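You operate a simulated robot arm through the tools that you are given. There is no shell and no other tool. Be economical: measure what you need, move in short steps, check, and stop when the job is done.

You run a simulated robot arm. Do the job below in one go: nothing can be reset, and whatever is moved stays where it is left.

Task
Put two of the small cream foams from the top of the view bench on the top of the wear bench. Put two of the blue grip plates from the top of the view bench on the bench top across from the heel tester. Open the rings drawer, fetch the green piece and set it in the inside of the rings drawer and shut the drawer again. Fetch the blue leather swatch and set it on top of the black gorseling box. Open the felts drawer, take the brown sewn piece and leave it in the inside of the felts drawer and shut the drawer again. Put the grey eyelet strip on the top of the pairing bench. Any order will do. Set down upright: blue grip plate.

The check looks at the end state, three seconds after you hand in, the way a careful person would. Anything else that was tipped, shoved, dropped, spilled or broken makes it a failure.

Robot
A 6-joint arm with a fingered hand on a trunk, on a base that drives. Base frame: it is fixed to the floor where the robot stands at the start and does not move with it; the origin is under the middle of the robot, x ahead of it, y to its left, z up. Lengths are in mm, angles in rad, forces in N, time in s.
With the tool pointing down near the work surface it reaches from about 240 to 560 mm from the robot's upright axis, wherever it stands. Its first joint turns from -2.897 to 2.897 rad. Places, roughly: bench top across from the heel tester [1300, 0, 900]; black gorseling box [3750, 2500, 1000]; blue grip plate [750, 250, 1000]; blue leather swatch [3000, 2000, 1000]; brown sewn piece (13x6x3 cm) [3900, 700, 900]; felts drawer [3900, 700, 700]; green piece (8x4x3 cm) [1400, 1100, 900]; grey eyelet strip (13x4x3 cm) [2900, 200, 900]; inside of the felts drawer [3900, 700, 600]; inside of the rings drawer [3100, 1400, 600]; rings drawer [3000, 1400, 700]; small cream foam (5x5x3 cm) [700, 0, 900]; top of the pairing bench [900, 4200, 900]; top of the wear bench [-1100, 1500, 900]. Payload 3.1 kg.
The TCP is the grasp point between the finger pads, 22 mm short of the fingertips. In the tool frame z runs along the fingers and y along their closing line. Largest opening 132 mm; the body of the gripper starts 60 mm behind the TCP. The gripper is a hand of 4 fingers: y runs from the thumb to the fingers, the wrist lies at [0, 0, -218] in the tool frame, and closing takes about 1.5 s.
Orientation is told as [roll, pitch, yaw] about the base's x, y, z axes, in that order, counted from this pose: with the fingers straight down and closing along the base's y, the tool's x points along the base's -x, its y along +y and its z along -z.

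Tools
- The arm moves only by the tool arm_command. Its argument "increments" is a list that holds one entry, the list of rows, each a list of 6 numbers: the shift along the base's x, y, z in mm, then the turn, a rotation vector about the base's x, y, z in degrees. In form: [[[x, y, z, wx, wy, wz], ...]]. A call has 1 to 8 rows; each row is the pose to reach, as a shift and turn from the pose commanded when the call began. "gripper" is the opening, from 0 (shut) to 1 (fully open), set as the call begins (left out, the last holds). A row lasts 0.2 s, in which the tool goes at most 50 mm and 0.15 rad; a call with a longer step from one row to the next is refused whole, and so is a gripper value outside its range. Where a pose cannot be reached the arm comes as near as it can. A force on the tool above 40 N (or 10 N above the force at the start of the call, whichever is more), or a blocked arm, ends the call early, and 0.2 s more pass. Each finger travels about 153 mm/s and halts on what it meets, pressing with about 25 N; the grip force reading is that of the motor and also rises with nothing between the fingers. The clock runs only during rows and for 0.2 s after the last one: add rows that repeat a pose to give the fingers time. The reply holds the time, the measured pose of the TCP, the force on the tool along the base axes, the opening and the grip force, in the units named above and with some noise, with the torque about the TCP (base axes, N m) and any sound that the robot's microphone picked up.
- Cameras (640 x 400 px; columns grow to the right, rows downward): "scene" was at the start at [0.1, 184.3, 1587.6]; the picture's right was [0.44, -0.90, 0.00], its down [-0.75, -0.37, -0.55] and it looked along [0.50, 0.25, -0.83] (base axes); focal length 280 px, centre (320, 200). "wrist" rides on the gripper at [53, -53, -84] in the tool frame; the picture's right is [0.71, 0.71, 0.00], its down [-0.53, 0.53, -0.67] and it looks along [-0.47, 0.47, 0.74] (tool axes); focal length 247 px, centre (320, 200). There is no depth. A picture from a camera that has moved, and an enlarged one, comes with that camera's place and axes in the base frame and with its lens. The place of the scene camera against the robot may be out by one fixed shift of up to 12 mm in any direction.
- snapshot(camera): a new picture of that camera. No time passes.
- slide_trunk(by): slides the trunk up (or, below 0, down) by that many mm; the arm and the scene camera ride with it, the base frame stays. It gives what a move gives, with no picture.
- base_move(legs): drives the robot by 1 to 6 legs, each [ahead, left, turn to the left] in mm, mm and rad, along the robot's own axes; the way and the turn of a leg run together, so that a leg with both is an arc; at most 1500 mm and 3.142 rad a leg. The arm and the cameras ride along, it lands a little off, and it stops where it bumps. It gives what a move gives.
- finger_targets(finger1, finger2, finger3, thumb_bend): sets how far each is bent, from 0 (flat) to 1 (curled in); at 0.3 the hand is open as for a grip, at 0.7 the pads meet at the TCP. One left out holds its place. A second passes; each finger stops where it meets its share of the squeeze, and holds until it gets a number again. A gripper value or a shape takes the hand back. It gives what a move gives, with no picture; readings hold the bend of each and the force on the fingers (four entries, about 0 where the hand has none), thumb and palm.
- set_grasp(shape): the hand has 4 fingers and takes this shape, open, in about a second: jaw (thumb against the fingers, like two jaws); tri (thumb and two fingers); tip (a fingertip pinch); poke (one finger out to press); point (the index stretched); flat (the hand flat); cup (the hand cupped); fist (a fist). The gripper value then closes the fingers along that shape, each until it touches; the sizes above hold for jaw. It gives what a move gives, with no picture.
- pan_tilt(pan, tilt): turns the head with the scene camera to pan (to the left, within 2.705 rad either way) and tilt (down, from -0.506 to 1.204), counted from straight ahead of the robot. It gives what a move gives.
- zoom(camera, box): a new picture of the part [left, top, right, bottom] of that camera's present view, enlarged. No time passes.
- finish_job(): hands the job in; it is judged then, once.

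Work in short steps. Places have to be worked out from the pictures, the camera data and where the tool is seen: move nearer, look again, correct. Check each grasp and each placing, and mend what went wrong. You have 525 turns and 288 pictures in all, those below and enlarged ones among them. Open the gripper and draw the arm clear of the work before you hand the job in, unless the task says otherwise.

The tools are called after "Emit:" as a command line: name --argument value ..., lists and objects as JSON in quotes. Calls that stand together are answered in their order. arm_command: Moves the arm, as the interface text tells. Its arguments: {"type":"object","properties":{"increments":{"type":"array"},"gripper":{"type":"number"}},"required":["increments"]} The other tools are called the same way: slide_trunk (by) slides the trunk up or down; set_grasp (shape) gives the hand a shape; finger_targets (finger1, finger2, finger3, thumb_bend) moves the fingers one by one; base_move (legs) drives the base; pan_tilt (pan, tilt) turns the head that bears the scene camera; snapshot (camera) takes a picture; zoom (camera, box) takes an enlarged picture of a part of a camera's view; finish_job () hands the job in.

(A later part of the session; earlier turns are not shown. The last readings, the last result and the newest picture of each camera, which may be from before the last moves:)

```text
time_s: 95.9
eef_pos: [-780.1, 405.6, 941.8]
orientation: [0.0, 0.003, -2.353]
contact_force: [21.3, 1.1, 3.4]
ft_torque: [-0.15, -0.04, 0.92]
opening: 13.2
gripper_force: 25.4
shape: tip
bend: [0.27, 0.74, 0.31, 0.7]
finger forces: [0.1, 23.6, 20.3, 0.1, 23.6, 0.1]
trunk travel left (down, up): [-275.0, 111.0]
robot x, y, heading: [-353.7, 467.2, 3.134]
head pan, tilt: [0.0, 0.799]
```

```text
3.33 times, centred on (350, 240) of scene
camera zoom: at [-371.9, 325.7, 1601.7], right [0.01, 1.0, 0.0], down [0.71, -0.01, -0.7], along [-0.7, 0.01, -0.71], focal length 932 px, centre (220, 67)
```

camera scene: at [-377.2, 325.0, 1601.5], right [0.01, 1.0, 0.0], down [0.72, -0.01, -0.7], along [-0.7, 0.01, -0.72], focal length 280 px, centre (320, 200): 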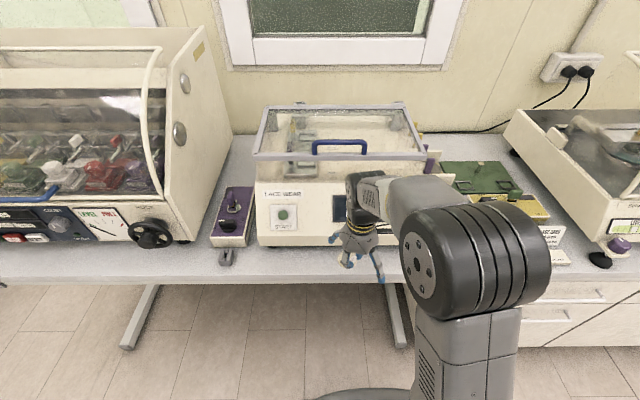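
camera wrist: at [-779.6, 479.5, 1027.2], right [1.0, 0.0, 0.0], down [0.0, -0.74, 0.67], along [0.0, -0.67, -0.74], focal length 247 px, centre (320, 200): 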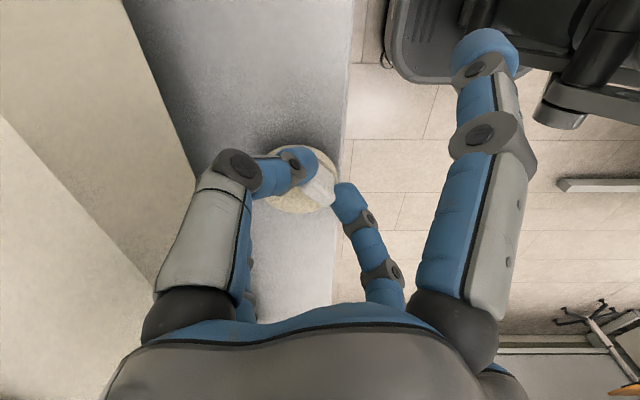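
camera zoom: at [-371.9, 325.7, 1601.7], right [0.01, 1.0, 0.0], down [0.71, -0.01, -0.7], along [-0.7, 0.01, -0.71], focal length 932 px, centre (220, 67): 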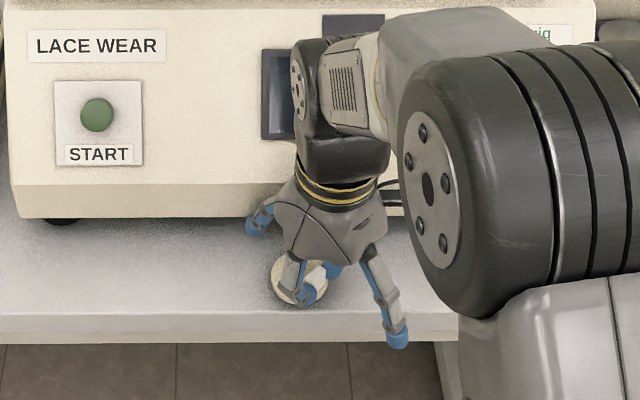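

Finger 3 presses the machine; the strip is too tight. I back off and look for a roomier spot further right on the bench.

Emit:
arm_command --increments '[[[20, 0, 5, 0, 0, 0], [50, 0, 30, 0, 0, 0], [60, 0, 70, 0, 0, 0], [60, 0, 110, 0, 0, 0]]]'

Emit:
base_move --legs '[[-120, 0, 0], [0, -1300, 0]]'

Emit:
pan_tilt --pan 0.0 --tilt 0.65

Emit:
snapshot --camera "scene"

```text
time_s: 96.9
eef_pos: [-724.5, 405.1, 1053.2]
orientation: [0.0, -0.001, -2.353]
contact_force: [0.1, 0.2, -0.6]
ft_torque: [-0.02, -0.02, 0.0]
opening: 12.9
gripper_force: 24.8
shape: tip
bend: [0.27, 0.74, 0.26, 0.7]
finger forces: [0.0, 23.6, 0.0, 0.0, 23.7, 0.0]
trunk travel left (down, up): [-275.0, 111.0]
robot x, y, heading: [-348.7, 464.4, 3.135]
head pan, tilt: [0.0, 0.799]
```

```text
time_s: 104.2
eef_pos: [-583.1, 1713.5, 1051.8]
orientation: [0.0, 0.0, -2.383]
contact_force: [-0.8, 0.8, 0.2]
ft_torque: [0.01, -0.02, 0.0]
opening: 13.1
gripper_force: 25.1
shape: tip
bend: [0.27, 0.74, 0.27, 0.7]
finger forces: [0.1, 23.6, 0.0, 0.0, 23.6, 0.0]
trunk travel left (down, up): [-275.0, 111.0]
robot x, y, heading: [-208.8, 1761.4, 3.105]
head pan, tilt: [0.0, 0.799]
```

```text
time_s: 104.9
eef_pos: [-582.2, 1712.4, 1053.5]
orientation: [0.0, 0.0, -2.382]
contact_force: [0.2, 0.3, 0.1]
ft_torque: [-0.04, 0.01, 0.03]
opening: 13.4
gripper_force: 24.9
shape: tip
bend: [0.27, 0.74, 0.27, 0.7]
finger forces: [0.0, 23.5, 0.0, 0.1, 23.6, 0.0]
trunk travel left (down, up): [-275.0, 111.0]
robot x, y, heading: [-205.8, 1761.7, 3.106]
head pan, tilt: [0.0, 0.649]
```

```text
221 pictures are left
camera scene: at [-241.6, 1622.3, 1614.0], right [0.04, 1.0, 0.0], down [0.6, -0.02, -0.8], along [-0.8, 0.03, -0.61], focal length 280 px, centre (320, 200)
```

scene: 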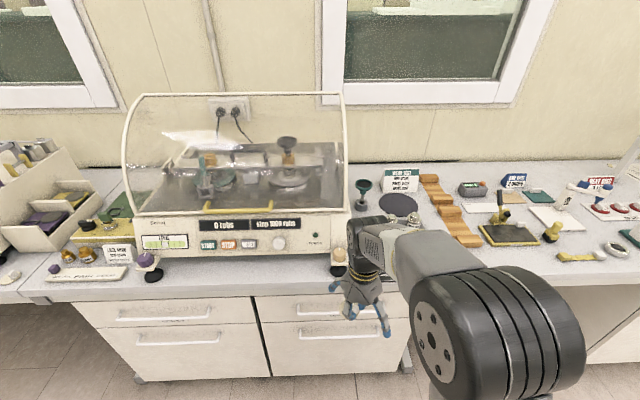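

There looks to be a clear front strip right of the machine. I move right 300 mm to see behind the arm.

Emit:
base_move --legs '[[0, -350, 0.03]]'

Emit:
snapshot --camera "scene"

```text
time_s: 107.2
eef_pos: [-573.2, 2043.2, 1052.3]
orientation: [-0.001, -0.001, -2.344]
contact_force: [-0.2, 1.0, -0.2]
ft_torque: [-0.04, -0.02, -0.01]
opening: 13.2
gripper_force: 24.5
shape: tip
bend: [0.27, 0.74, 0.27, 0.7]
finger forces: [0.0, 23.5, 0.1, 0.0, 23.5, 0.1]
trunk travel left (down, up): [-275.0, 111.0]
robot x, y, heading: [-197.8, 2108.0, -3.14]
head pan, tilt: [0.0, 0.649]
```

```text
220 pictures are left
camera scene: at [-230.1, 1967.9, 1614.2], right [0.0, 1.0, 0.0], down [0.6, 0.0, -0.8], along [-0.8, 0.0, -0.6], focal length 280 px, centre (320, 200)
```

scene: 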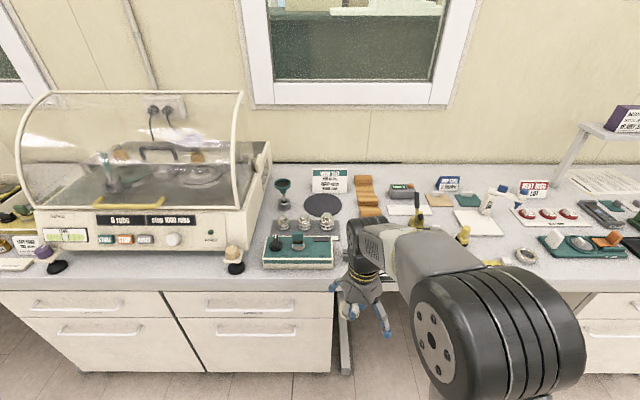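

A clear front strip lies at y≈2120–2330, x≈-920…-775. I drive so that the TCP comes to y≈2210.

Emit:
base_move --legs '[[0, -165, 0], [150, 0, 0]]'

Emit:
snapshot --camera "wrist"

Emit:
snapshot --camera "scene"

```text
time_s: 109.6
eef_pos: [-723.8, 2209.1, 1052.6]
orientation: [0.002, 0.0, -2.343]
contact_force: [-0.1, -0.2, -0.2]
ft_torque: [-0.01, -0.01, 0.01]
opening: 13.0
gripper_force: 25.0
shape: tip
bend: [0.27, 0.74, 0.27, 0.7]
finger forces: [0.0, 23.6, 0.0, 0.1, 23.7, 0.0]
trunk travel left (down, up): [-275.0, 111.0]
robot x, y, heading: [-350.2, 2280.2, -3.14]
head pan, tilt: [0.0, 0.649]
```

```text
219 pictures are left
camera wrist: at [-724.1, 2282.9, 1136.0], right [1.0, 0.01, 0.0], down [0.01, -0.74, 0.67], along [0.01, -0.67, -0.74], focal length 247 px, centre (320, 200)
```

wrist: 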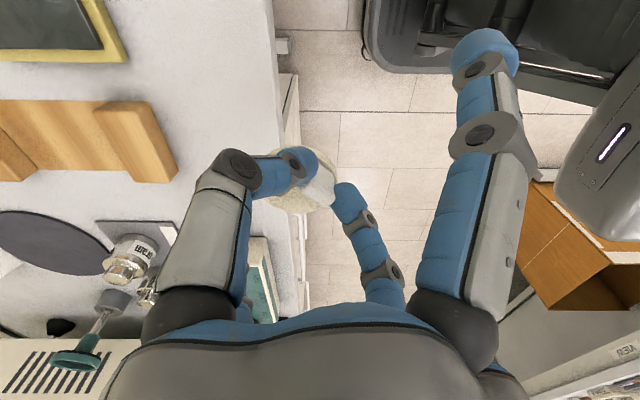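

```text
218 pictures are left
camera scene: at [-379.2, 2132.4, 1614.1], right [0.0, 1.0, 0.0], down [0.61, 0.0, -0.8], along [-0.8, 0.0, -0.61], focal length 280 px, centre (320, 200)
```

scene: 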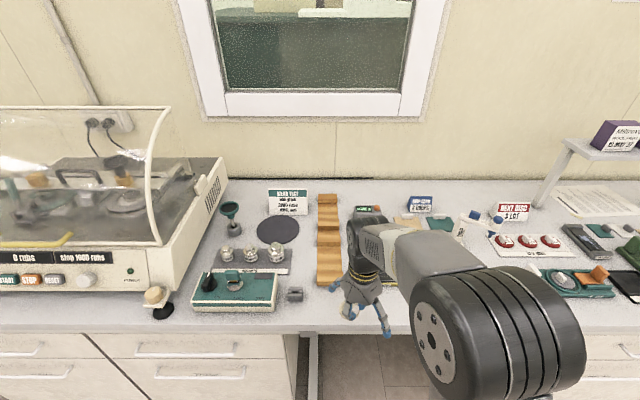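

Spot (-800,2225) is clear of the wood wedge and mat. I move there and lower.

Emit:
arm_command --increments '[[[-38, 8, -20, 0, 0, 0], [-76, 16, -45, 0, 0, 0], [-76, 16, -80, 0, 0, 0], [-76, 16, -107, 0, 0, 0], [-76, 16, -107, 0, 0, 0]]]'

Emit:
snapshot --camera "wrist"

Emit:
zoom --camera "scene" --box '[270, 200, 430, 320]'

```text
time_s: 110.8
eef_pos: [-796.4, 2226.2, 944.9]
orientation: [0.0, 0.0, -2.344]
contact_force: [-0.3, -0.1, 0.6]
ft_torque: [0.02, -0.01, 0.01]
opening: 12.9
gripper_force: 25.1
shape: tip
bend: [0.27, 0.74, 0.27, 0.7]
finger forces: [0.0, 23.6, 0.0, 0.0, 23.7, 0.0]
trunk travel left (down, up): [-275.0, 111.0]
robot x, y, heading: [-347.9, 2276.4, -3.138]
head pan, tilt: [0.0, 0.649]
```

```text
217 pictures are left
camera wrist: at [-797.7, 2299.7, 1030.1], right [1.0, 0.01, 0.0], down [0.01, -0.74, 0.67], along [0.01, -0.67, -0.74], focal length 247 px, centre (320, 200)
```

wrist: 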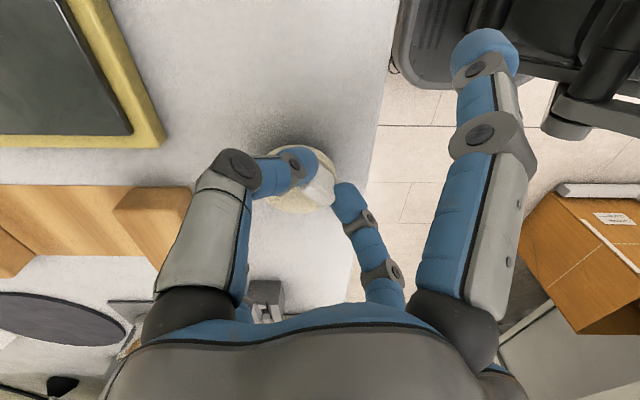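

```text
3.33 times, centred on (350, 260) of scene
camera zoom: at [-376.9, 2132.2, 1614.1], right [0.0, 1.0, 0.0], down [0.6, 0.0, -0.8], along [-0.8, 0.0, -0.6], focal length 932 px, centre (220, 0)
```

zoom: 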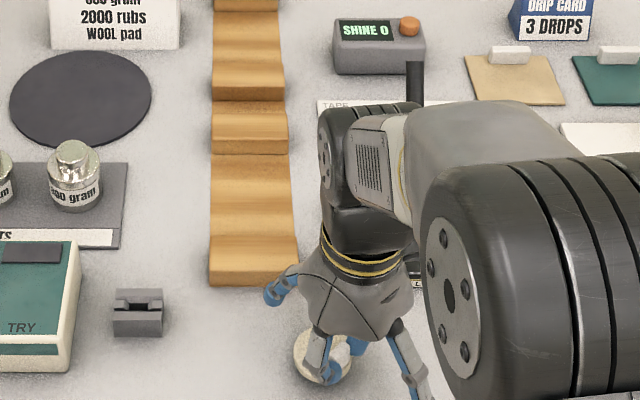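

Clear all round. I lower until contact.

Emit:
arm_command --increments '[[[0, 0, -5, 0, 0, 0], [0, 0, -9, 0, 0, 0], [0, 0, -12, 0, 0, 0]]]'

Emit:
arm_command --increments '[[[0, 0, -1.5, 0, 0, 0], [0, 0, -2.5, 0, 0, 0]]]'

```text
time_s: 111.6
eef_pos: [-798.1, 2225.6, 935.0]
orientation: [-0.001, -0.004, -2.345]
contact_force: [-0.4, 1.2, 9.8]
ft_torque: [-0.02, -0.03, -0.01]
opening: 14.1
gripper_force: 25.2
shape: tip
bend: [0.27, 0.75, 0.27, 0.7]
finger forces: [0.0, 26.1, 0.0, 0.0, 26.4, 0.1]
trunk travel left (down, up): [-275.0, 111.0]
robot x, y, heading: [-345.5, 2272.1, -3.139]
head pan, tilt: [0.0, 0.649]
```

```text
time_s: 112.2
eef_pos: [-797.5, 2225.6, 932.4]
orientation: [-0.003, -0.005, -2.344]
contact_force: [-1.1, -1.0, 23.5]
ft_torque: [-0.06, 0.0, -0.01]
opening: 15.7
gripper_force: 24.8
shape: tip
bend: [0.27, 0.76, 0.27, 0.69]
finger forces: [0.1, 30.1, 0.1, 0.1, 30.3, 0.1]
trunk travel left (down, up): [-275.0, 111.0]
robot x, y, heading: [-347.5, 2276.3, -3.136]
head pan, tilt: [0.0, 0.649]
```

On the bench (23 N). I open slightly and lift clear.

Emit:
arm_command --increments '[[[0, 0, 2, 0, 0, 0], [0, 0, 2, 0, 0, 0], [0, 0, 2, 0, 0, 0], [0, 0, 2, 0, 0, 0], [0, 0, 2, 0, 0, 0]]]' --gripper 0.35

Emit:
arm_command --increments '[[[0, 0, 20, 0, 0, 0], [0, 0, 60, 0, 0, 0], [0, 0, 110, 0, 0, 0], [30, 0, 150, 0, 0, 0], [75, 0, 170, 0, 0, 0]]]'

Emit:
zoom --camera "scene" --box '[270, 200, 430, 320]'

Emit:
snapshot --camera "wrist"

```text
time_s: 113.4
eef_pos: [-797.0, 2225.3, 932.2]
orientation: [0.001, 0.002, -2.345]
contact_force: [0.4, 0.2, 0.3]
ft_torque: [0.02, -0.03, 0.01]
opening: 45.7
gripper_force: 0.1
shape: tip
bend: [0.11, 0.44, 0.11, 0.7]
finger forces: [0.0, 0.0, 0.0, 0.0, 0.0, 0.0]
trunk travel left (down, up): [-275.0, 111.0]
robot x, y, heading: [-344.8, 2274.8, -3.133]
head pan, tilt: [0.0, 0.649]
```

```text
time_s: 114.6
eef_pos: [-720.9, 2225.6, 1103.9]
orientation: [-0.001, -0.002, -2.344]
contact_force: [-0.2, -0.2, 0.0]
ft_torque: [0.02, 0.0, 0.0]
opening: 45.9
gripper_force: 0.0
shape: tip
bend: [0.11, 0.44, 0.11, 0.7]
finger forces: [0.0, 0.1, 0.0, 0.1, 0.0, 0.1]
trunk travel left (down, up): [-275.0, 111.0]
robot x, y, heading: [-348.2, 2275.1, -3.141]
head pan, tilt: [0.0, 0.649]
```

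```text
3.33 times, centred on (350, 260) of scene
camera zoom: at [-375.6, 2132.4, 1614.1], right [0.0, 1.0, 0.0], down [0.6, 0.0, -0.8], along [-0.8, 0.0, -0.6], focal length 932 px, centre (220, 0)
```

zoom: 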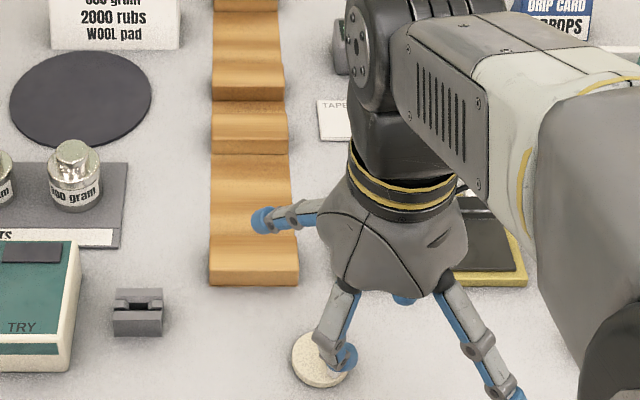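

```text
214 pictures are left
camera wrist: at [-721.8, 2298.2, 1188.0], right [1.0, 0.01, 0.0], down [0.01, -0.74, 0.67], along [0.01, -0.67, -0.74], focal length 247 px, centre (320, 200)
```

wrist: 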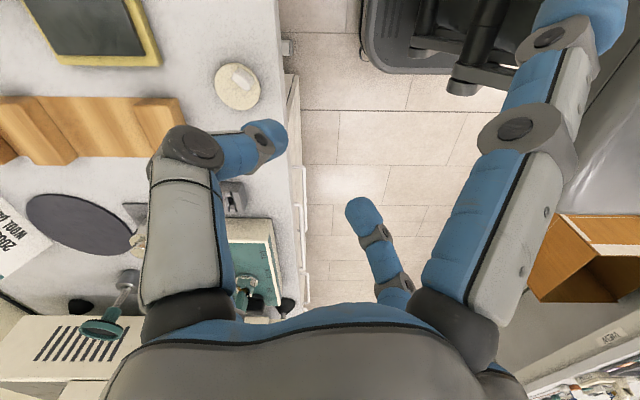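

Both foams are placed. Next the grip plates: I return the wrist to neutral and drive to the view bench opposite RIBBED (≈(564,791)).

Emit:
arm_command --increments '[[[0, 8, 0, 0, 0, -8], [0, 16, 0, 0, 0, -16], [0, 24, 0, 0, 0, -24], [0, 32, 0, 0, 0, -32], [0, 40, 0, 0, 0, -40], [0, 48, 0, 0, 0, -46]]]'

Emit:
base_move --legs '[[-110, 0, 0], [0, 0, 3.14], [0, -1475, 0]]'

Emit:
snapshot --camera "scene"

```text
time_s: 116.0
eef_pos: [-723.3, 2273.7, 1104.9]
orientation: [-0.001, 0.0, 3.135]
contact_force: [-1.0, -0.4, 0.2]
ft_torque: [-0.03, 0.04, -0.02]
opening: 46.2
gripper_force: 0.0
shape: tip
bend: [0.11, 0.44, 0.11, 0.7]
finger forces: [0.0, 0.0, 0.1, 0.0, 0.1, 0.0]
trunk travel left (down, up): [-275.0, 111.0]
robot x, y, heading: [-347.6, 2273.9, -3.14]
head pan, tilt: [0.0, 0.649]
```

```text
time_s: 131.6
eef_pos: [212.9, 814.6, 1104.6]
orientation: [0.0, 0.0, 0.038]
contact_force: [0.1, -0.4, -0.1]
ft_torque: [-0.02, -0.03, -0.02]
opening: 46.2
gripper_force: 0.0
shape: tip
bend: [0.11, 0.44, 0.11, 0.7]
finger forces: [0.0, 0.1, 0.0, 0.0, 0.0, 0.0]
trunk travel left (down, up): [-275.0, 111.0]
robot x, y, heading: [-160.5, 796.4, 0.043]
head pan, tilt: [0.0, 0.649]
```

```text
213 pictures are left
camera scene: at [-145.7, 950.3, 1614.1], right [0.05, -1.0, 0.0], down [-0.6, -0.03, -0.8], along [0.8, 0.04, -0.6], focal length 280 px, centre (320, 200)
```

scene: 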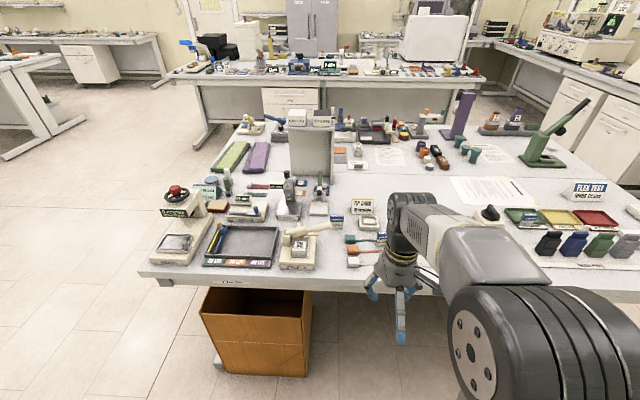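

I drive closer and straighten.

Emit:
base_move --legs '[[200, 0, -0.043]]'

Emit:
pan_tilt --pan 0.0 --tilt 0.8

Emit:
snapshot --camera "scene"

Emit:
snapshot --camera "wrist"

```text
time_s: 133.2
eef_pos: [415.7, 804.4, 1103.9]
orientation: [-0.001, 0.001, -0.001]
contact_force: [0.7, 0.6, -0.9]
ft_torque: [-0.03, -0.01, -0.04]
opening: 46.2
gripper_force: 0.0
shape: tip
bend: [0.11, 0.44, 0.11, 0.7]
finger forces: [0.0, 0.1, 0.0, 0.0, 0.1, 0.0]
trunk travel left (down, up): [-275.0, 111.0]
robot x, y, heading: [39.3, 801.9, 0.002]
head pan, tilt: [0.0, 0.649]
```

```text
time_s: 133.9
eef_pos: [414.0, 805.0, 1104.1]
orientation: [0.0, -0.002, -0.002]
contact_force: [0.5, -0.3, 0.8]
ft_torque: [-0.01, 0.01, 0.01]
opening: 46.0
gripper_force: 0.0
shape: tip
bend: [0.11, 0.44, 0.11, 0.7]
finger forces: [0.0, 0.0, 0.1, 0.1, 0.0, 0.1]
trunk travel left (down, up): [-275.0, 111.0]
robot x, y, heading: [34.8, 800.9, 0.005]
head pan, tilt: [0.0, 0.799]
```

```text
212 pictures are left
camera scene: at [55.3, 955.0, 1601.6], right [0.01, -1.0, 0.0], down [-0.72, 0.0, -0.7], along [0.7, 0.0, -0.72], focal length 280 px, centre (320, 200)
```

scene: 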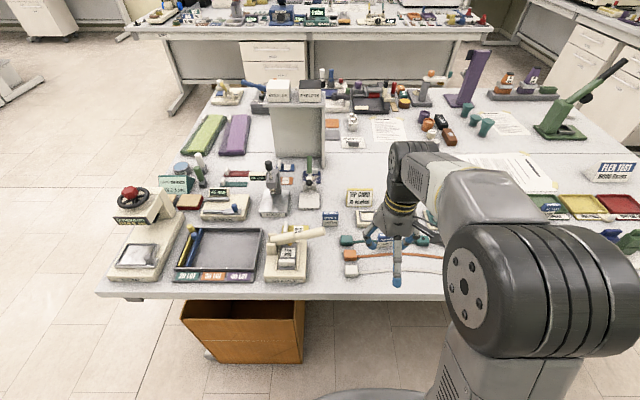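

```text
211 pictures are left
camera wrist: at [360.7, 749.4, 1187.8], right [-0.71, 0.71, 0.0], down [0.53, 0.52, 0.67], along [0.47, 0.47, -0.74], focal length 247 px, centre (320, 200)
```

wrist: 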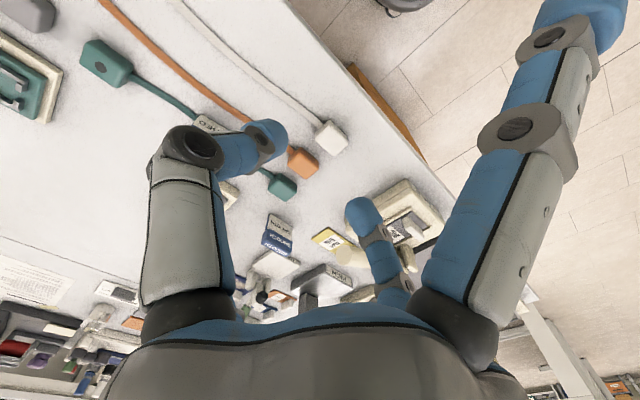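

SMOOTH is visible in both views; I zoom on it.

Emit:
zoom --camera "scene" --box '[290, 180, 410, 255]'

Emit:
zoom --camera "wrist" --box '[230, 190, 326, 250]'

```text
5.33 times, centred on (350, 218) of scene
camera zoom: at [55.3, 955.0, 1601.6], right [0.01, -1.0, 0.0], down [-0.72, 0.0, -0.7], along [0.7, 0.0, -0.72], focal length 1492 px, centre (160, 107)
```

zoom: 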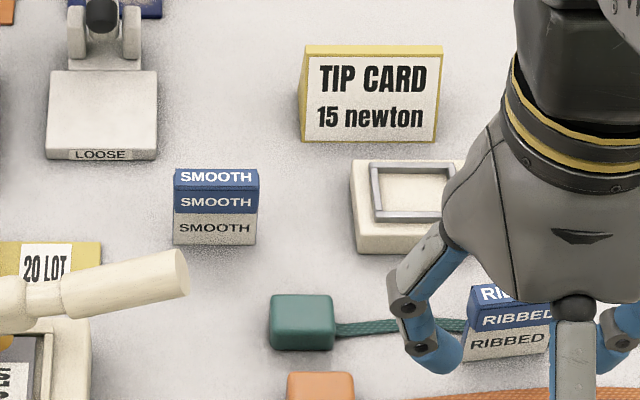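

```text
6.67 times, centred on (278, 220) of wrist
camera zoom: at [360.7, 749.4, 1187.8], right [-0.71, 0.71, 0.0], down [0.53, 0.52, 0.67], along [0.47, 0.47, -0.74], focal length 1646 px, centre (600, 67)
```

zoom: 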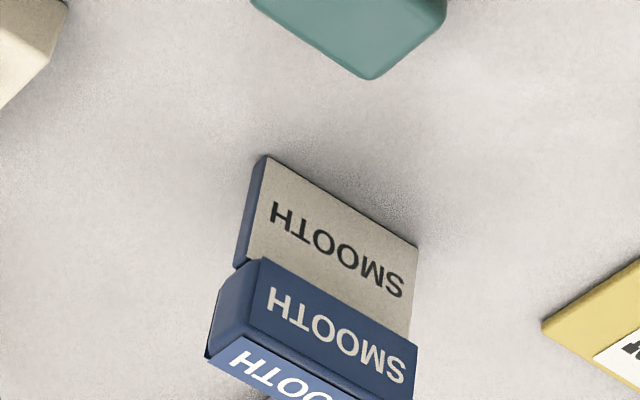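

The plates stand upright: SMOOTH ≈(629,920), 50 wide along y, ~18 thick, ~50 high. I lift a bit and drive 90 ahead, 60 left to get it within reach.

Emit:
arm_command --increments '[[[0, 0, 30, 0, 0, 0], [-20, 20, 60, 0, 0, 0]]]' --gripper 0.75

Emit:
base_move --legs '[[90, 70, 0]]'

Emit:
snapshot --camera "scene"

Emit:
snapshot --camera "wrist"

```text
time_s: 134.5
eef_pos: [392.6, 826.4, 1163.1]
orientation: [-0.001, -0.001, -0.003]
contact_force: [0.3, 0.1, 0.1]
ft_torque: [0.03, -0.01, 0.01]
opening: 98.7
gripper_force: 0.1
shape: tip
bend: [0.11, 0.26, 0.11, 0.56]
finger forces: [0.1, 0.0, 0.1, 0.0, 0.0, 0.0]
trunk travel left (down, up): [-275.0, 111.0]
robot x, y, heading: [39.2, 803.7, 0.005]
head pan, tilt: [0.0, 0.799]
```

```text
time_s: 135.7
eef_pos: [483.2, 895.0, 1162.5]
orientation: [-0.001, -0.001, -0.002]
contact_force: [0.4, -0.2, 0.4]
ft_torque: [-0.01, -0.01, -0.02]
opening: 98.6
gripper_force: 0.0
shape: tip
bend: [0.11, 0.26, 0.11, 0.56]
finger forces: [0.0, 0.0, 0.0, 0.0, 0.0, 0.1]
trunk travel left (down, up): [-275.0, 111.0]
robot x, y, heading: [123.2, 873.2, 0.005]
head pan, tilt: [0.0, 0.799]
```

```text
208 pictures are left
camera scene: at [144.9, 1025.7, 1601.4], right [0.0, -1.0, 0.0], down [-0.72, 0.0, -0.7], along [0.7, 0.0, -0.72], focal length 280 px, centre (320, 200)
```

scene: 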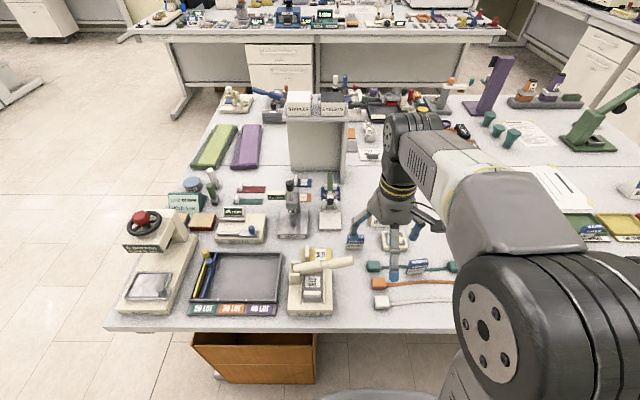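

```text
207 pictures are left
camera wrist: at [429.5, 840.2, 1246.4], right [-0.7, 0.71, 0.0], down [0.53, 0.52, 0.67], along [0.47, 0.47, -0.74], focal length 247 px, centre (320, 200)
```

wrist: 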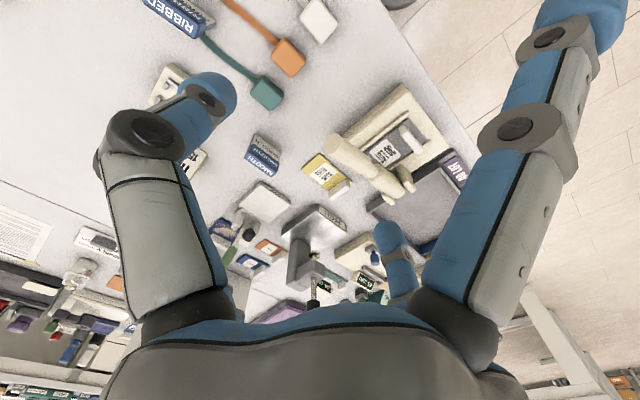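

I move above SMOOTH at z≈1060 and inspect clearances.

Emit:
arm_command --increments '[[[40, 6, -20, 0, 0, 2], [80, 12, -40, 0, 0, 4], [120, 18, -60, 0, 0, 6], [146, 25, -90, 0, 0, 6], [146, 25, -102, 0, 0, 6], [146, 25, -102, 0, 0, 6]]]'

Emit:
snapshot --camera "wrist"

Emit:
zoom --camera "scene" --box '[280, 160, 440, 300]'

```text
time_s: 137.1
eef_pos: [627.8, 919.5, 1060.8]
orientation: [0.0, 0.0, 0.103]
contact_force: [-0.3, 0.1, 0.1]
ft_torque: [0.0, -0.01, 0.0]
opening: 98.8
gripper_force: 0.1
shape: tip
bend: [0.11, 0.26, 0.11, 0.56]
finger forces: [0.1, 0.0, 0.0, 0.0, 0.0, 0.0]
trunk travel left (down, up): [-275.0, 111.0]
robot x, y, heading: [126.6, 870.6, 0.006]
head pan, tilt: [0.0, 0.799]
```

```text
206 pictures are left
camera wrist: at [580.4, 859.2, 1143.4], right [-0.78, 0.63, 0.0], down [0.47, 0.58, 0.67], along [0.42, 0.52, -0.74], focal length 247 px, centre (320, 200)
```

wrist: 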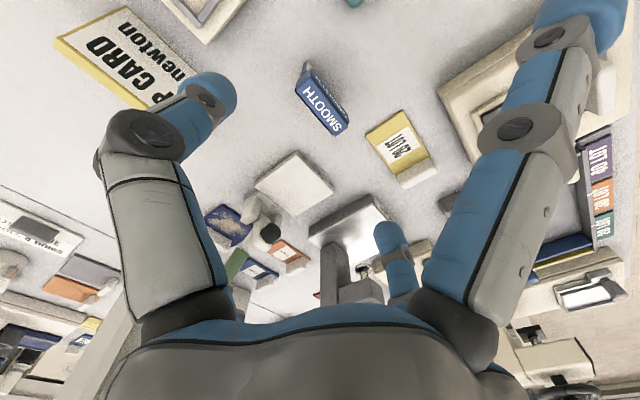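

```text
2.86 times, centred on (360, 230) of scene
camera zoom: at [144.2, 1025.0, 1601.5], right [0.0, -1.0, 0.0], down [-0.72, 0.0, -0.7], along [0.7, 0.0, -0.72], focal length 799 px, centre (206, 114)
```

zoom: 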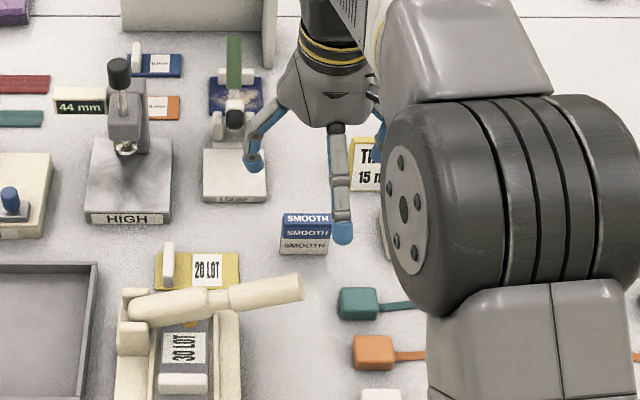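

I zoom in the wrist view for the plate's yaw.

Emit:
zoom --camera "wrist" --box '[280, 50, 376, 150]'

Emit:
zoom --camera "scene" --box '[330, 220, 380, 260]'

```text
4.00 times, centred on (328, 100) of wrist
camera zoom: at [580.4, 859.2, 1143.4], right [-0.78, 0.63, 0.0], down [0.47, 0.58, 0.67], along [0.42, 0.52, -0.74], focal length 988 px, centre (288, 600)
```

zoom: 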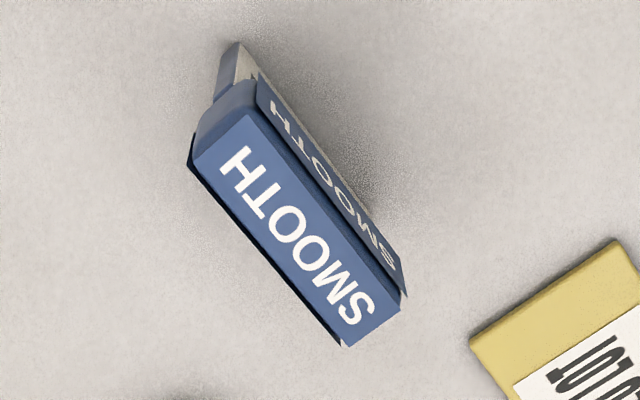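

```text
10.00 times, centred on (355, 240) of scene
camera zoom: at [144.2, 1025.0, 1601.5], right [0.0, -1.0, 0.0], down [-0.72, 0.0, -0.7], along [0.7, 0.0, -0.72], focal length 2798 px, centre (-30, -200)
```

zoom: 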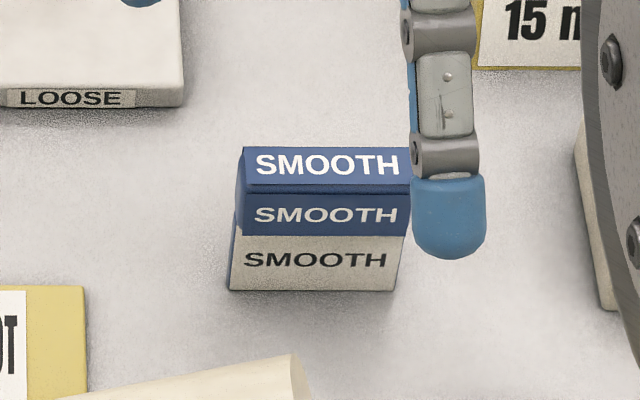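

Plate centre (626.5,920.5), yaw≈0. I keep a slight yaw so the front spread finger clears the cream roller, and descend to z≈975 first.

Emit:
arm_command --increments '[[[-1, 1, -30, 0, 0, -2.4], [-1, 1, -60, 0, 0, -2.4], [-1, 1, -86, 0, 0, -2.4], [-1, 1, -86, 0, 0, -2.4]]]'

Emit:
snapshot --camera "wrist"

Emit:
zoom --camera "scene" --box '[280, 160, 440, 300]'

```text
time_s: 138.1
eef_pos: [625.7, 921.4, 973.9]
orientation: [0.001, -0.002, 0.06]
contact_force: [0.2, -0.4, -0.4]
ft_torque: [-0.02, -0.03, 0.01]
opening: 98.6
gripper_force: 0.1
shape: tip
bend: [0.11, 0.26, 0.11, 0.56]
finger forces: [0.0, 0.0, 0.0, 0.0, 0.1, 0.0]
trunk travel left (down, up): [-275.0, 111.0]
robot x, y, heading: [126.1, 873.8, 0.003]
head pan, tilt: [0.0, 0.799]
```

```text
202 pictures are left
camera wrist: at [576.4, 863.7, 1057.6], right [-0.75, 0.66, 0.0], down [0.49, 0.56, 0.67], along [0.44, 0.5, -0.74], focal length 247 px, centre (320, 200)
```

wrist: 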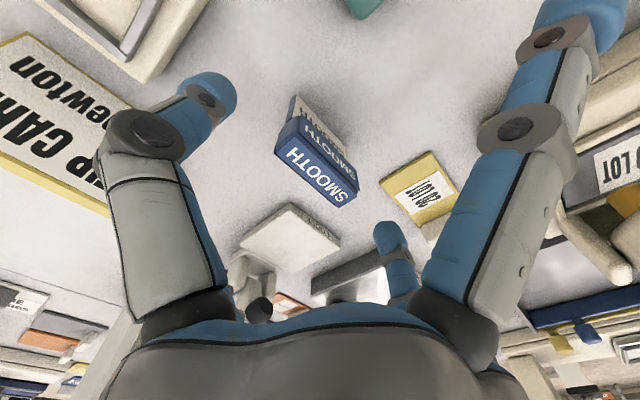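

```text
2.86 times, centred on (360, 230) of scene
camera zoom: at [143.6, 1024.8, 1601.5], right [0.0, -1.0, 0.0], down [-0.72, 0.0, -0.7], along [0.7, 0.0, -0.72], focal length 799 px, centre (206, 114)
```

zoom: 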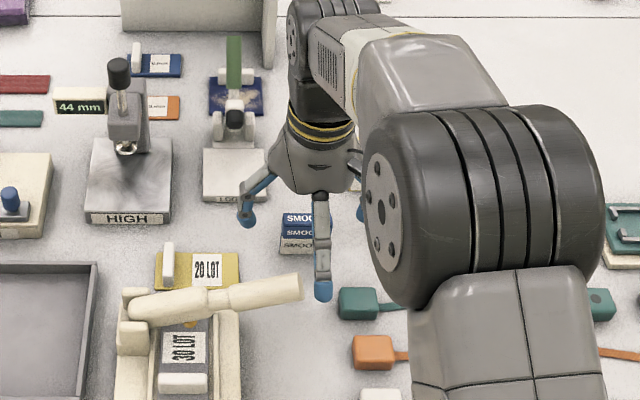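

Aligned. I descend to z≈940 and close.

Emit:
arm_command --increments '[[[0, 0, -18, 0, 0, 0], [0, 0, -34, 0, 0, 0], [0, 0, -34, 0, 0, 0]]]'

Emit:
arm_command --increments '[[[0, 0, 0, 0, 0, 0], [0, 0, 0, 0, 0, 0], [0, 0, 0, 0, 0, 0], [0, 0, 0, 0, 0, 0], [0, 0, 0, 0, 0, 0]]]' --gripper 0.15

Emit:
snapshot --camera "wrist"

```text
time_s: 138.9
eef_pos: [626.6, 920.7, 939.5]
orientation: [0.002, -0.001, 0.059]
contact_force: [-0.8, -1.0, 0.4]
ft_torque: [-0.01, -0.01, 0.0]
opening: 98.6
gripper_force: 0.0
shape: tip
bend: [0.11, 0.26, 0.11, 0.56]
finger forces: [0.0, 0.0, 0.1, 0.0, 0.0, 0.0]
trunk travel left (down, up): [-275.0, 111.0]
robot x, y, heading: [124.5, 871.2, 0.005]
head pan, tilt: [0.0, 0.799]
```

```text
time_s: 140.1
eef_pos: [626.2, 920.3, 939.3]
orientation: [0.0, 0.0, 0.059]
contact_force: [0.5, 0.4, -0.7]
ft_torque: [0.04, 0.0, 0.0]
opening: 42.9
gripper_force: 25.1
shape: tip
bend: [0.27, 0.45, 0.27, 0.7]
finger forces: [0.1, 22.8, 0.0, 0.0, 22.8, 0.0]
trunk travel left (down, up): [-275.0, 111.0]
robot x, y, heading: [131.9, 873.8, 0.005]
head pan, tilt: [0.0, 0.799]
```

```text
200 pictures are left
camera wrist: at [576.8, 863.0, 1023.8], right [-0.75, 0.66, 0.0], down [0.49, 0.56, 0.67], along [0.44, 0.5, -0.74], focal length 247 px, centre (320, 200)
```

wrist: 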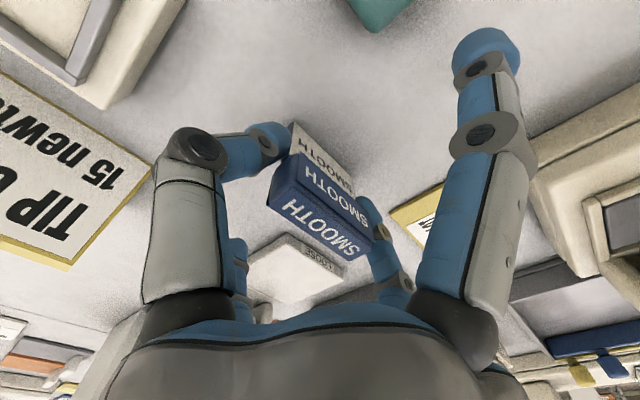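

SMOOTH is gripped (22.8 N). I lift it high and draw back, then drive round the right end of the bench.

Emit:
arm_command --increments '[[[0, 0, 30, 0, 0, 0], [0, 0, 75, 0, 0, 0], [0, 0, 120, 0, 0, 0], [0, 0, 165, 0, 0, 0], [-40, 0, 190, 0, 0, 0], [-85, 0, 205, 0, 0, 0], [-130, 0, 210, 0, 0, 0], [-170, 0, 210, 0, 0, 0]]]'

Emit:
base_move --legs '[[-280, 0, 0], [0, -1500, 0], [0, -280, 0]]'

Emit:
pan_tilt --pan 0.0 --tilt 0.45

Emit:
snapshot --camera "scene"

```text
time_s: 141.9
eef_pos: [455.4, 917.8, 1151.5]
orientation: [0.0, -0.002, 0.059]
contact_force: [0.3, 0.4, -0.2]
ft_torque: [-0.03, -0.03, 0.0]
opening: 42.6
gripper_force: 24.5
shape: tip
bend: [0.27, 0.45, 0.27, 0.7]
finger forces: [0.0, 22.6, 0.0, 0.1, 22.7, 0.0]
trunk travel left (down, up): [-275.0, 111.0]
robot x, y, heading: [128.3, 871.1, 0.005]
head pan, tilt: [0.0, 0.799]
```

```text
time_s: 152.3
eef_pos: [204.2, -832.4, 1151.1]
orientation: [0.0, 0.0, 0.084]
contact_force: [0.0, -1.2, -0.7]
ft_torque: [0.01, 0.02, -0.02]
opening: 42.5
gripper_force: 24.3
shape: tip
bend: [0.27, 0.45, 0.27, 0.7]
finger forces: [0.0, 22.7, 0.0, 0.1, 22.9, 0.1]
trunk travel left (down, up): [-275.0, 111.0]
robot x, y, heading: [-125.8, -882.6, 0.031]
head pan, tilt: [0.0, 0.799]
```

```text
time_s: 153.1
eef_pos: [203.6, -830.6, 1150.7]
orientation: [0.0, 0.0, 0.084]
contact_force: [-0.3, 0.0, -0.8]
ft_torque: [-0.01, -0.01, 0.01]
opening: 42.8
gripper_force: 25.3
shape: tip
bend: [0.27, 0.45, 0.27, 0.7]
finger forces: [0.0, 22.8, 0.0, 0.0, 22.8, 0.1]
trunk travel left (down, up): [-275.0, 111.0]
robot x, y, heading: [-126.5, -886.2, 0.029]
head pan, tilt: [0.0, 0.45]
```

```text
199 pictures are left
camera scene: at [-100.9, -731.0, 1631.8], right [0.03, -1.0, 0.0], down [-0.44, -0.01, -0.9], along [0.9, 0.03, -0.44], focal length 280 px, centre (320, 200)
```

scene: 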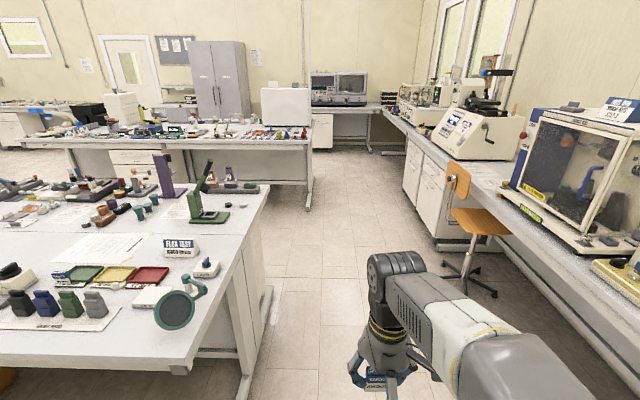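

The aisle is clear. I drive ahead 2180 mm and turn round behind the view bench.

Emit:
base_move --legs '[[0, 0, -0.03], [1500, 0, 0], [700, 0, 0], [0, 0, 3.14]]'

Emit:
snapshot --camera "scene"

```text
time_s: 171.6
eef_pos: [1723.4, -968.7, 1149.8]
orientation: [0.0, 0.001, -3.123]
contact_force: [-0.4, 0.4, -0.9]
ft_torque: [0.0, 0.01, -0.02]
opening: 42.9
gripper_force: 24.8
shape: tip
bend: [0.27, 0.45, 0.27, 0.7]
finger forces: [0.0, 22.7, 0.1, 0.0, 22.7, 0.1]
trunk travel left (down, up): [-275.0, 111.0]
robot x, y, heading: [2056.9, -937.5, 3.105]
head pan, tilt: [0.0, 0.45]
```

```text
198 pictures are left
camera scene: at [2015.2, -1077.1, 1631.9], right [0.04, 1.0, 0.0], down [0.43, -0.02, -0.9], along [-0.9, 0.03, -0.44], focal length 280 px, centre (320, 200)
```

scene: 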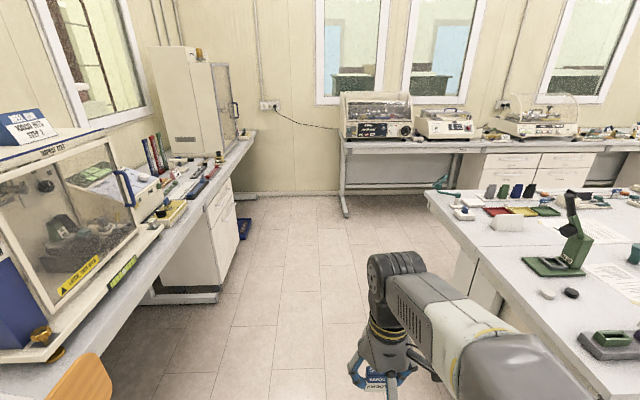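

I slide along the far side to y≈30.

Emit:
base_move --legs '[[0, -970, 0.03]]'

Emit:
pan_tilt --pan 0.0 --tilt 0.8

Emit:
snapshot --camera "scene"

```text
time_s: 176.7
eef_pos: [1756.1, 5.8, 1150.7]
orientation: [0.001, 0.001, -3.115]
contact_force: [0.1, 0.3, -0.8]
ft_torque: [-0.01, -0.01, 0.02]
opening: 42.8
gripper_force: 25.2
shape: tip
bend: [0.27, 0.45, 0.27, 0.7]
finger forces: [0.0, 22.7, 0.0, 0.0, 22.8, 0.0]
trunk travel left (down, up): [-275.0, 111.0]
robot x, y, heading: [2087.6, 43.6, 3.112]
head pan, tilt: [0.0, 0.45]
```

```text
time_s: 177.6
eef_pos: [1756.2, 6.0, 1151.6]
orientation: [0.002, 0.002, -3.114]
contact_force: [0.2, 0.2, -0.3]
ft_torque: [0.01, -0.02, -0.02]
opening: 42.6
gripper_force: 24.7
shape: tip
bend: [0.27, 0.45, 0.27, 0.7]
finger forces: [0.0, 22.8, 0.0, 0.0, 22.8, 0.1]
trunk travel left (down, up): [-275.0, 111.0]
robot x, y, heading: [2088.9, 45.0, 3.11]
head pan, tilt: [0.0, 0.799]
```

```text
197 pictures are left
camera scene: at [2059.0, -100.5, 1601.6], right [0.03, 1.0, 0.0], down [0.72, -0.02, -0.7], along [-0.7, 0.02, -0.72], focal length 280 px, centre (320, 200)
```

scene: 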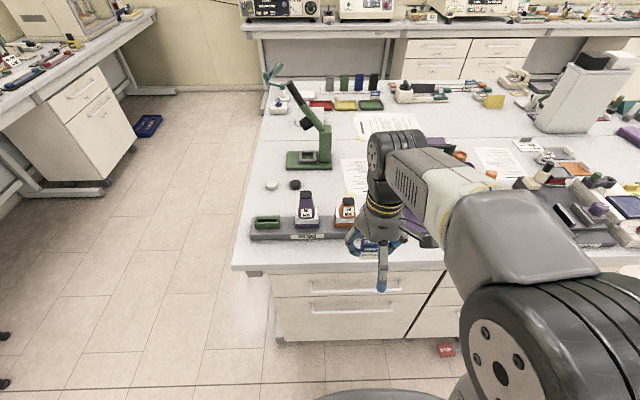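

The area right of the green lever press is free in front of the taped sheet. I drive 190 mm closer and look with the wrist camera.

Emit:
base_move --legs '[[190, 0, 0.03]]'

Emit:
snapshot --camera "wrist"

Emit:
snapshot --camera "scene"

```text
time_s: 179.1
eef_pos: [1568.2, -0.8, 1150.2]
orientation: [0.001, 0.001, -3.089]
contact_force: [0.2, -0.8, -0.8]
ft_torque: [0.03, 0.01, 0.03]
opening: 42.7
gripper_force: 24.9
shape: tip
bend: [0.27, 0.45, 0.27, 0.7]
finger forces: [0.0, 22.7, 0.1, 0.0, 22.8, 0.0]
trunk travel left (down, up): [-275.0, 111.0]
robot x, y, heading: [1899.2, 42.6, 3.142]
head pan, tilt: [0.0, 0.799]
```

```text
196 pictures are left
camera wrist: at [1618.8, 53.6, 1234.7], right [0.74, -0.67, 0.0], down [-0.5, -0.55, 0.67], along [-0.45, -0.5, -0.74], focal length 247 px, centre (320, 200)
```

wrist: 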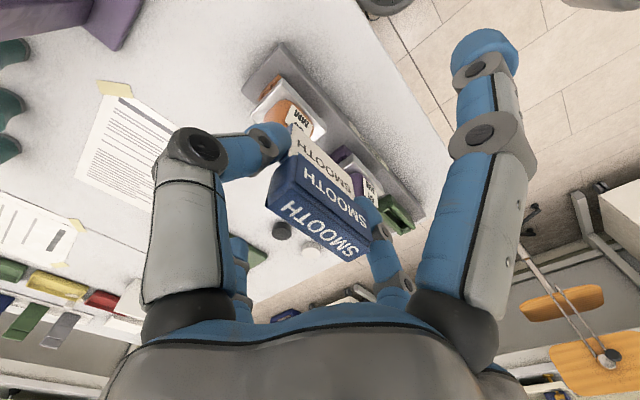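

```text
195 pictures are left
camera scene: at [1874.2, -98.5, 1601.5], right [0.0, 1.0, 0.0], down [0.72, 0.0, -0.7], along [-0.7, 0.0, -0.72], focal length 280 px, centre (320, 200)
```

scene: 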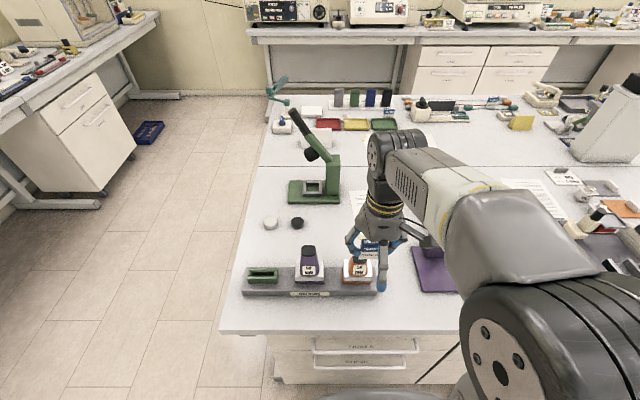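

Free patch: x≈1215–1470, y≈-150…13 (sheet at y>13 for x<1345). First plate goes to (1330,-22). I drive 30 mm nearer and extend the arm high.

Emit:
base_move --legs '[[35, 60, 0]]'

Emit:
arm_command --increments '[[[-40, 0, 0, 0, 0, 0], [-85, 0, 0, 0, 0, 0], [-130, 0, 0, 0, 0, 0], [-165, 5, -10, 0, 0, 0], [-190, 10, -40, 0, 0, 0], [-200, 20, -80, 0, 0, 0], [-200, 20, -80, 0, 0, 0]]]'

Emit:
snapshot --camera "wrist"

Emit:
snapshot --camera "scene"

```text
time_s: 180.1
eef_pos: [1538.8, -56.9, 1150.1]
orientation: [-0.002, 0.0, -3.095]
contact_force: [-0.4, -0.9, -1.5]
ft_torque: [0.01, 0.0, 0.01]
opening: 42.8
gripper_force: 25.2
shape: tip
bend: [0.27, 0.45, 0.27, 0.7]
finger forces: [0.0, 22.8, 0.0, 0.1, 23.0, 0.0]
trunk travel left (down, up): [-275.0, 111.0]
robot x, y, heading: [1872.9, -12.8, 3.136]
head pan, tilt: [0.0, 0.799]
```

```text
time_s: 181.7
eef_pos: [1341.7, -32.5, 1072.2]
orientation: [0.001, -0.002, -3.095]
contact_force: [0.5, -0.4, -1.0]
ft_torque: [-0.02, 0.0, -0.05]
opening: 42.8
gripper_force: 25.2
shape: tip
bend: [0.27, 0.45, 0.27, 0.7]
finger forces: [0.1, 22.7, 0.0, 0.0, 22.9, 0.0]
trunk travel left (down, up): [-275.0, 111.0]
robot x, y, heading: [1866.9, -14.8, 3.134]
head pan, tilt: [0.0, 0.799]
```

```text
194 pictures are left
camera wrist: at [1391.8, 20.6, 1155.7], right [0.74, -0.67, 0.0], down [-0.5, -0.55, 0.67], along [-0.45, -0.49, -0.74], focal length 247 px, centre (320, 200)
```

wrist: 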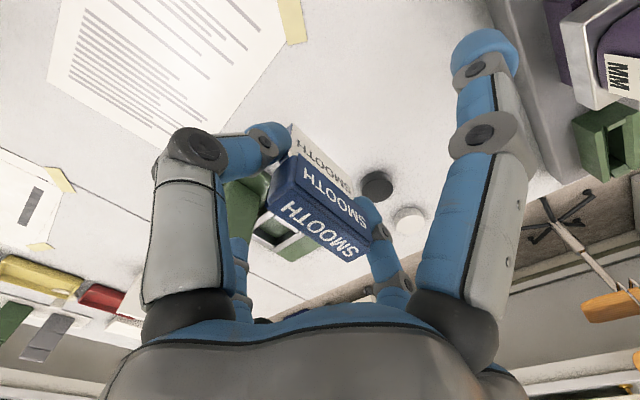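

```text
193 pictures are left
camera scene: at [1845.7, -156.3, 1601.5], right [0.01, 1.0, 0.0], down [0.72, -0.01, -0.7], along [-0.7, 0.01, -0.72], focal length 280 px, centre (320, 200)
```

scene: 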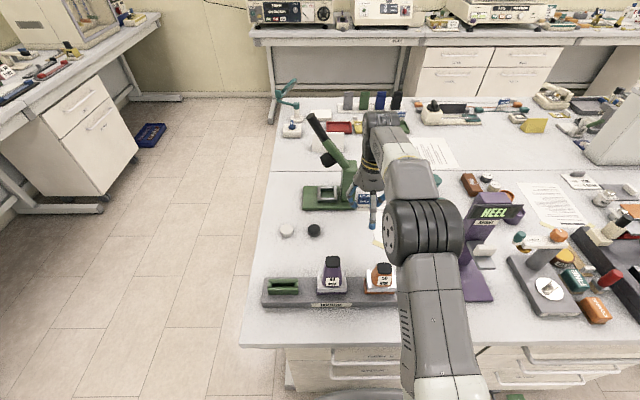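

The "HEEL" sign confirms the purple tower is the heel tester. I lower to just above the bench at (1330,-27).

Emit:
arm_command --increments '[[[-6, 3, -40, 0, 0, 0], [-12, 5, -80, 0, 0, 0], [-12, 5, -110, 0, 0, 0], [-12, 5, -122, 0, 0, 0], [-12, 5, -122, 0, 0, 0]]]'

Emit:
snapshot --camera "wrist"

Emit:
zoom --camera "scene" --box '[300, 150, 420, 260]'

```text
time_s: 182.9
eef_pos: [1330.6, -29.1, 947.6]
orientation: [0.0, -0.003, -3.096]
contact_force: [0.4, 0.4, -0.5]
ft_torque: [0.02, 0.01, 0.03]
opening: 42.7
gripper_force: 24.8
shape: tip
bend: [0.27, 0.45, 0.27, 0.7]
finger forces: [0.0, 22.7, 0.1, 0.0, 22.8, 0.0]
trunk travel left (down, up): [-275.0, 111.0]
robot x, y, heading: [1872.2, -15.4, 3.132]
head pan, tilt: [0.0, 0.799]
```

```text
192 pictures are left
camera wrist: at [1380.1, 24.9, 1032.6], right [0.74, -0.67, 0.0], down [-0.5, -0.55, 0.67], along [-0.45, -0.49, -0.74], focal length 247 px, centre (320, 200)
```

wrist: 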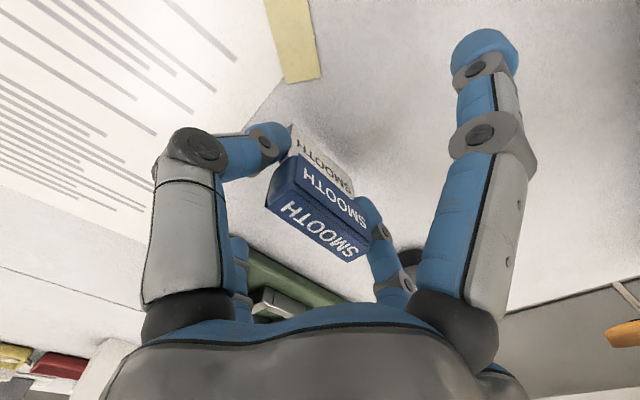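

```text
3.64 times, centred on (360, 205) of scene
camera zoom: at [1845.6, -156.0, 1601.5], right [0.01, 1.0, 0.0], down [0.72, -0.01, -0.7], along [-0.7, 0.01, -0.72], focal length 1017 px, centre (174, 182)
```

zoom: 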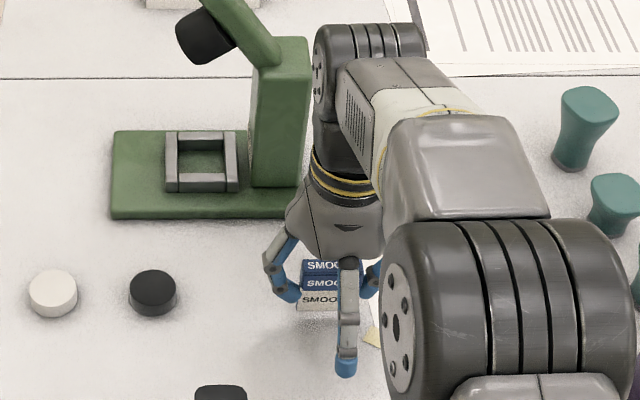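

Just above the bench and clear. I lower to contact.

Emit:
arm_command --increments '[[[0, 0, -3, 0, 0, 0], [0, 0, -6, 0, 0, 0]]]'

Emit:
arm_command --increments '[[[0, 0, -2, 0, 0, 0], [0, 0, -3, 0, 0, 0]]]'

```text
time_s: 183.5
eef_pos: [1328.9, -30.3, 942.9]
orientation: [0.0, -0.003, -3.097]
contact_force: [0.6, -0.1, -0.4]
ft_torque: [0.0, 0.03, 0.02]
opening: 43.1
gripper_force: 24.3
shape: tip
bend: [0.27, 0.45, 0.27, 0.7]
finger forces: [0.0, 22.8, 0.0, 0.1, 22.9, 0.0]
trunk travel left (down, up): [-275.0, 111.0]
robot x, y, heading: [1869.6, -11.3, 3.132]
head pan, tilt: [0.0, 0.799]
```

```text
time_s: 184.1
eef_pos: [1328.9, -29.5, 939.4]
orientation: [-0.003, 0.001, -3.098]
contact_force: [0.4, 0.1, -0.6]
ft_torque: [-0.02, 0.04, 0.02]
opening: 42.7
gripper_force: 24.8
shape: tip
bend: [0.27, 0.45, 0.27, 0.7]
finger forces: [0.1, 22.8, 0.0, 0.0, 22.8, 0.0]
trunk travel left (down, up): [-275.0, 111.0]
robot x, y, heading: [1869.5, -11.7, 3.135]
head pan, tilt: [0.0, 0.799]
```

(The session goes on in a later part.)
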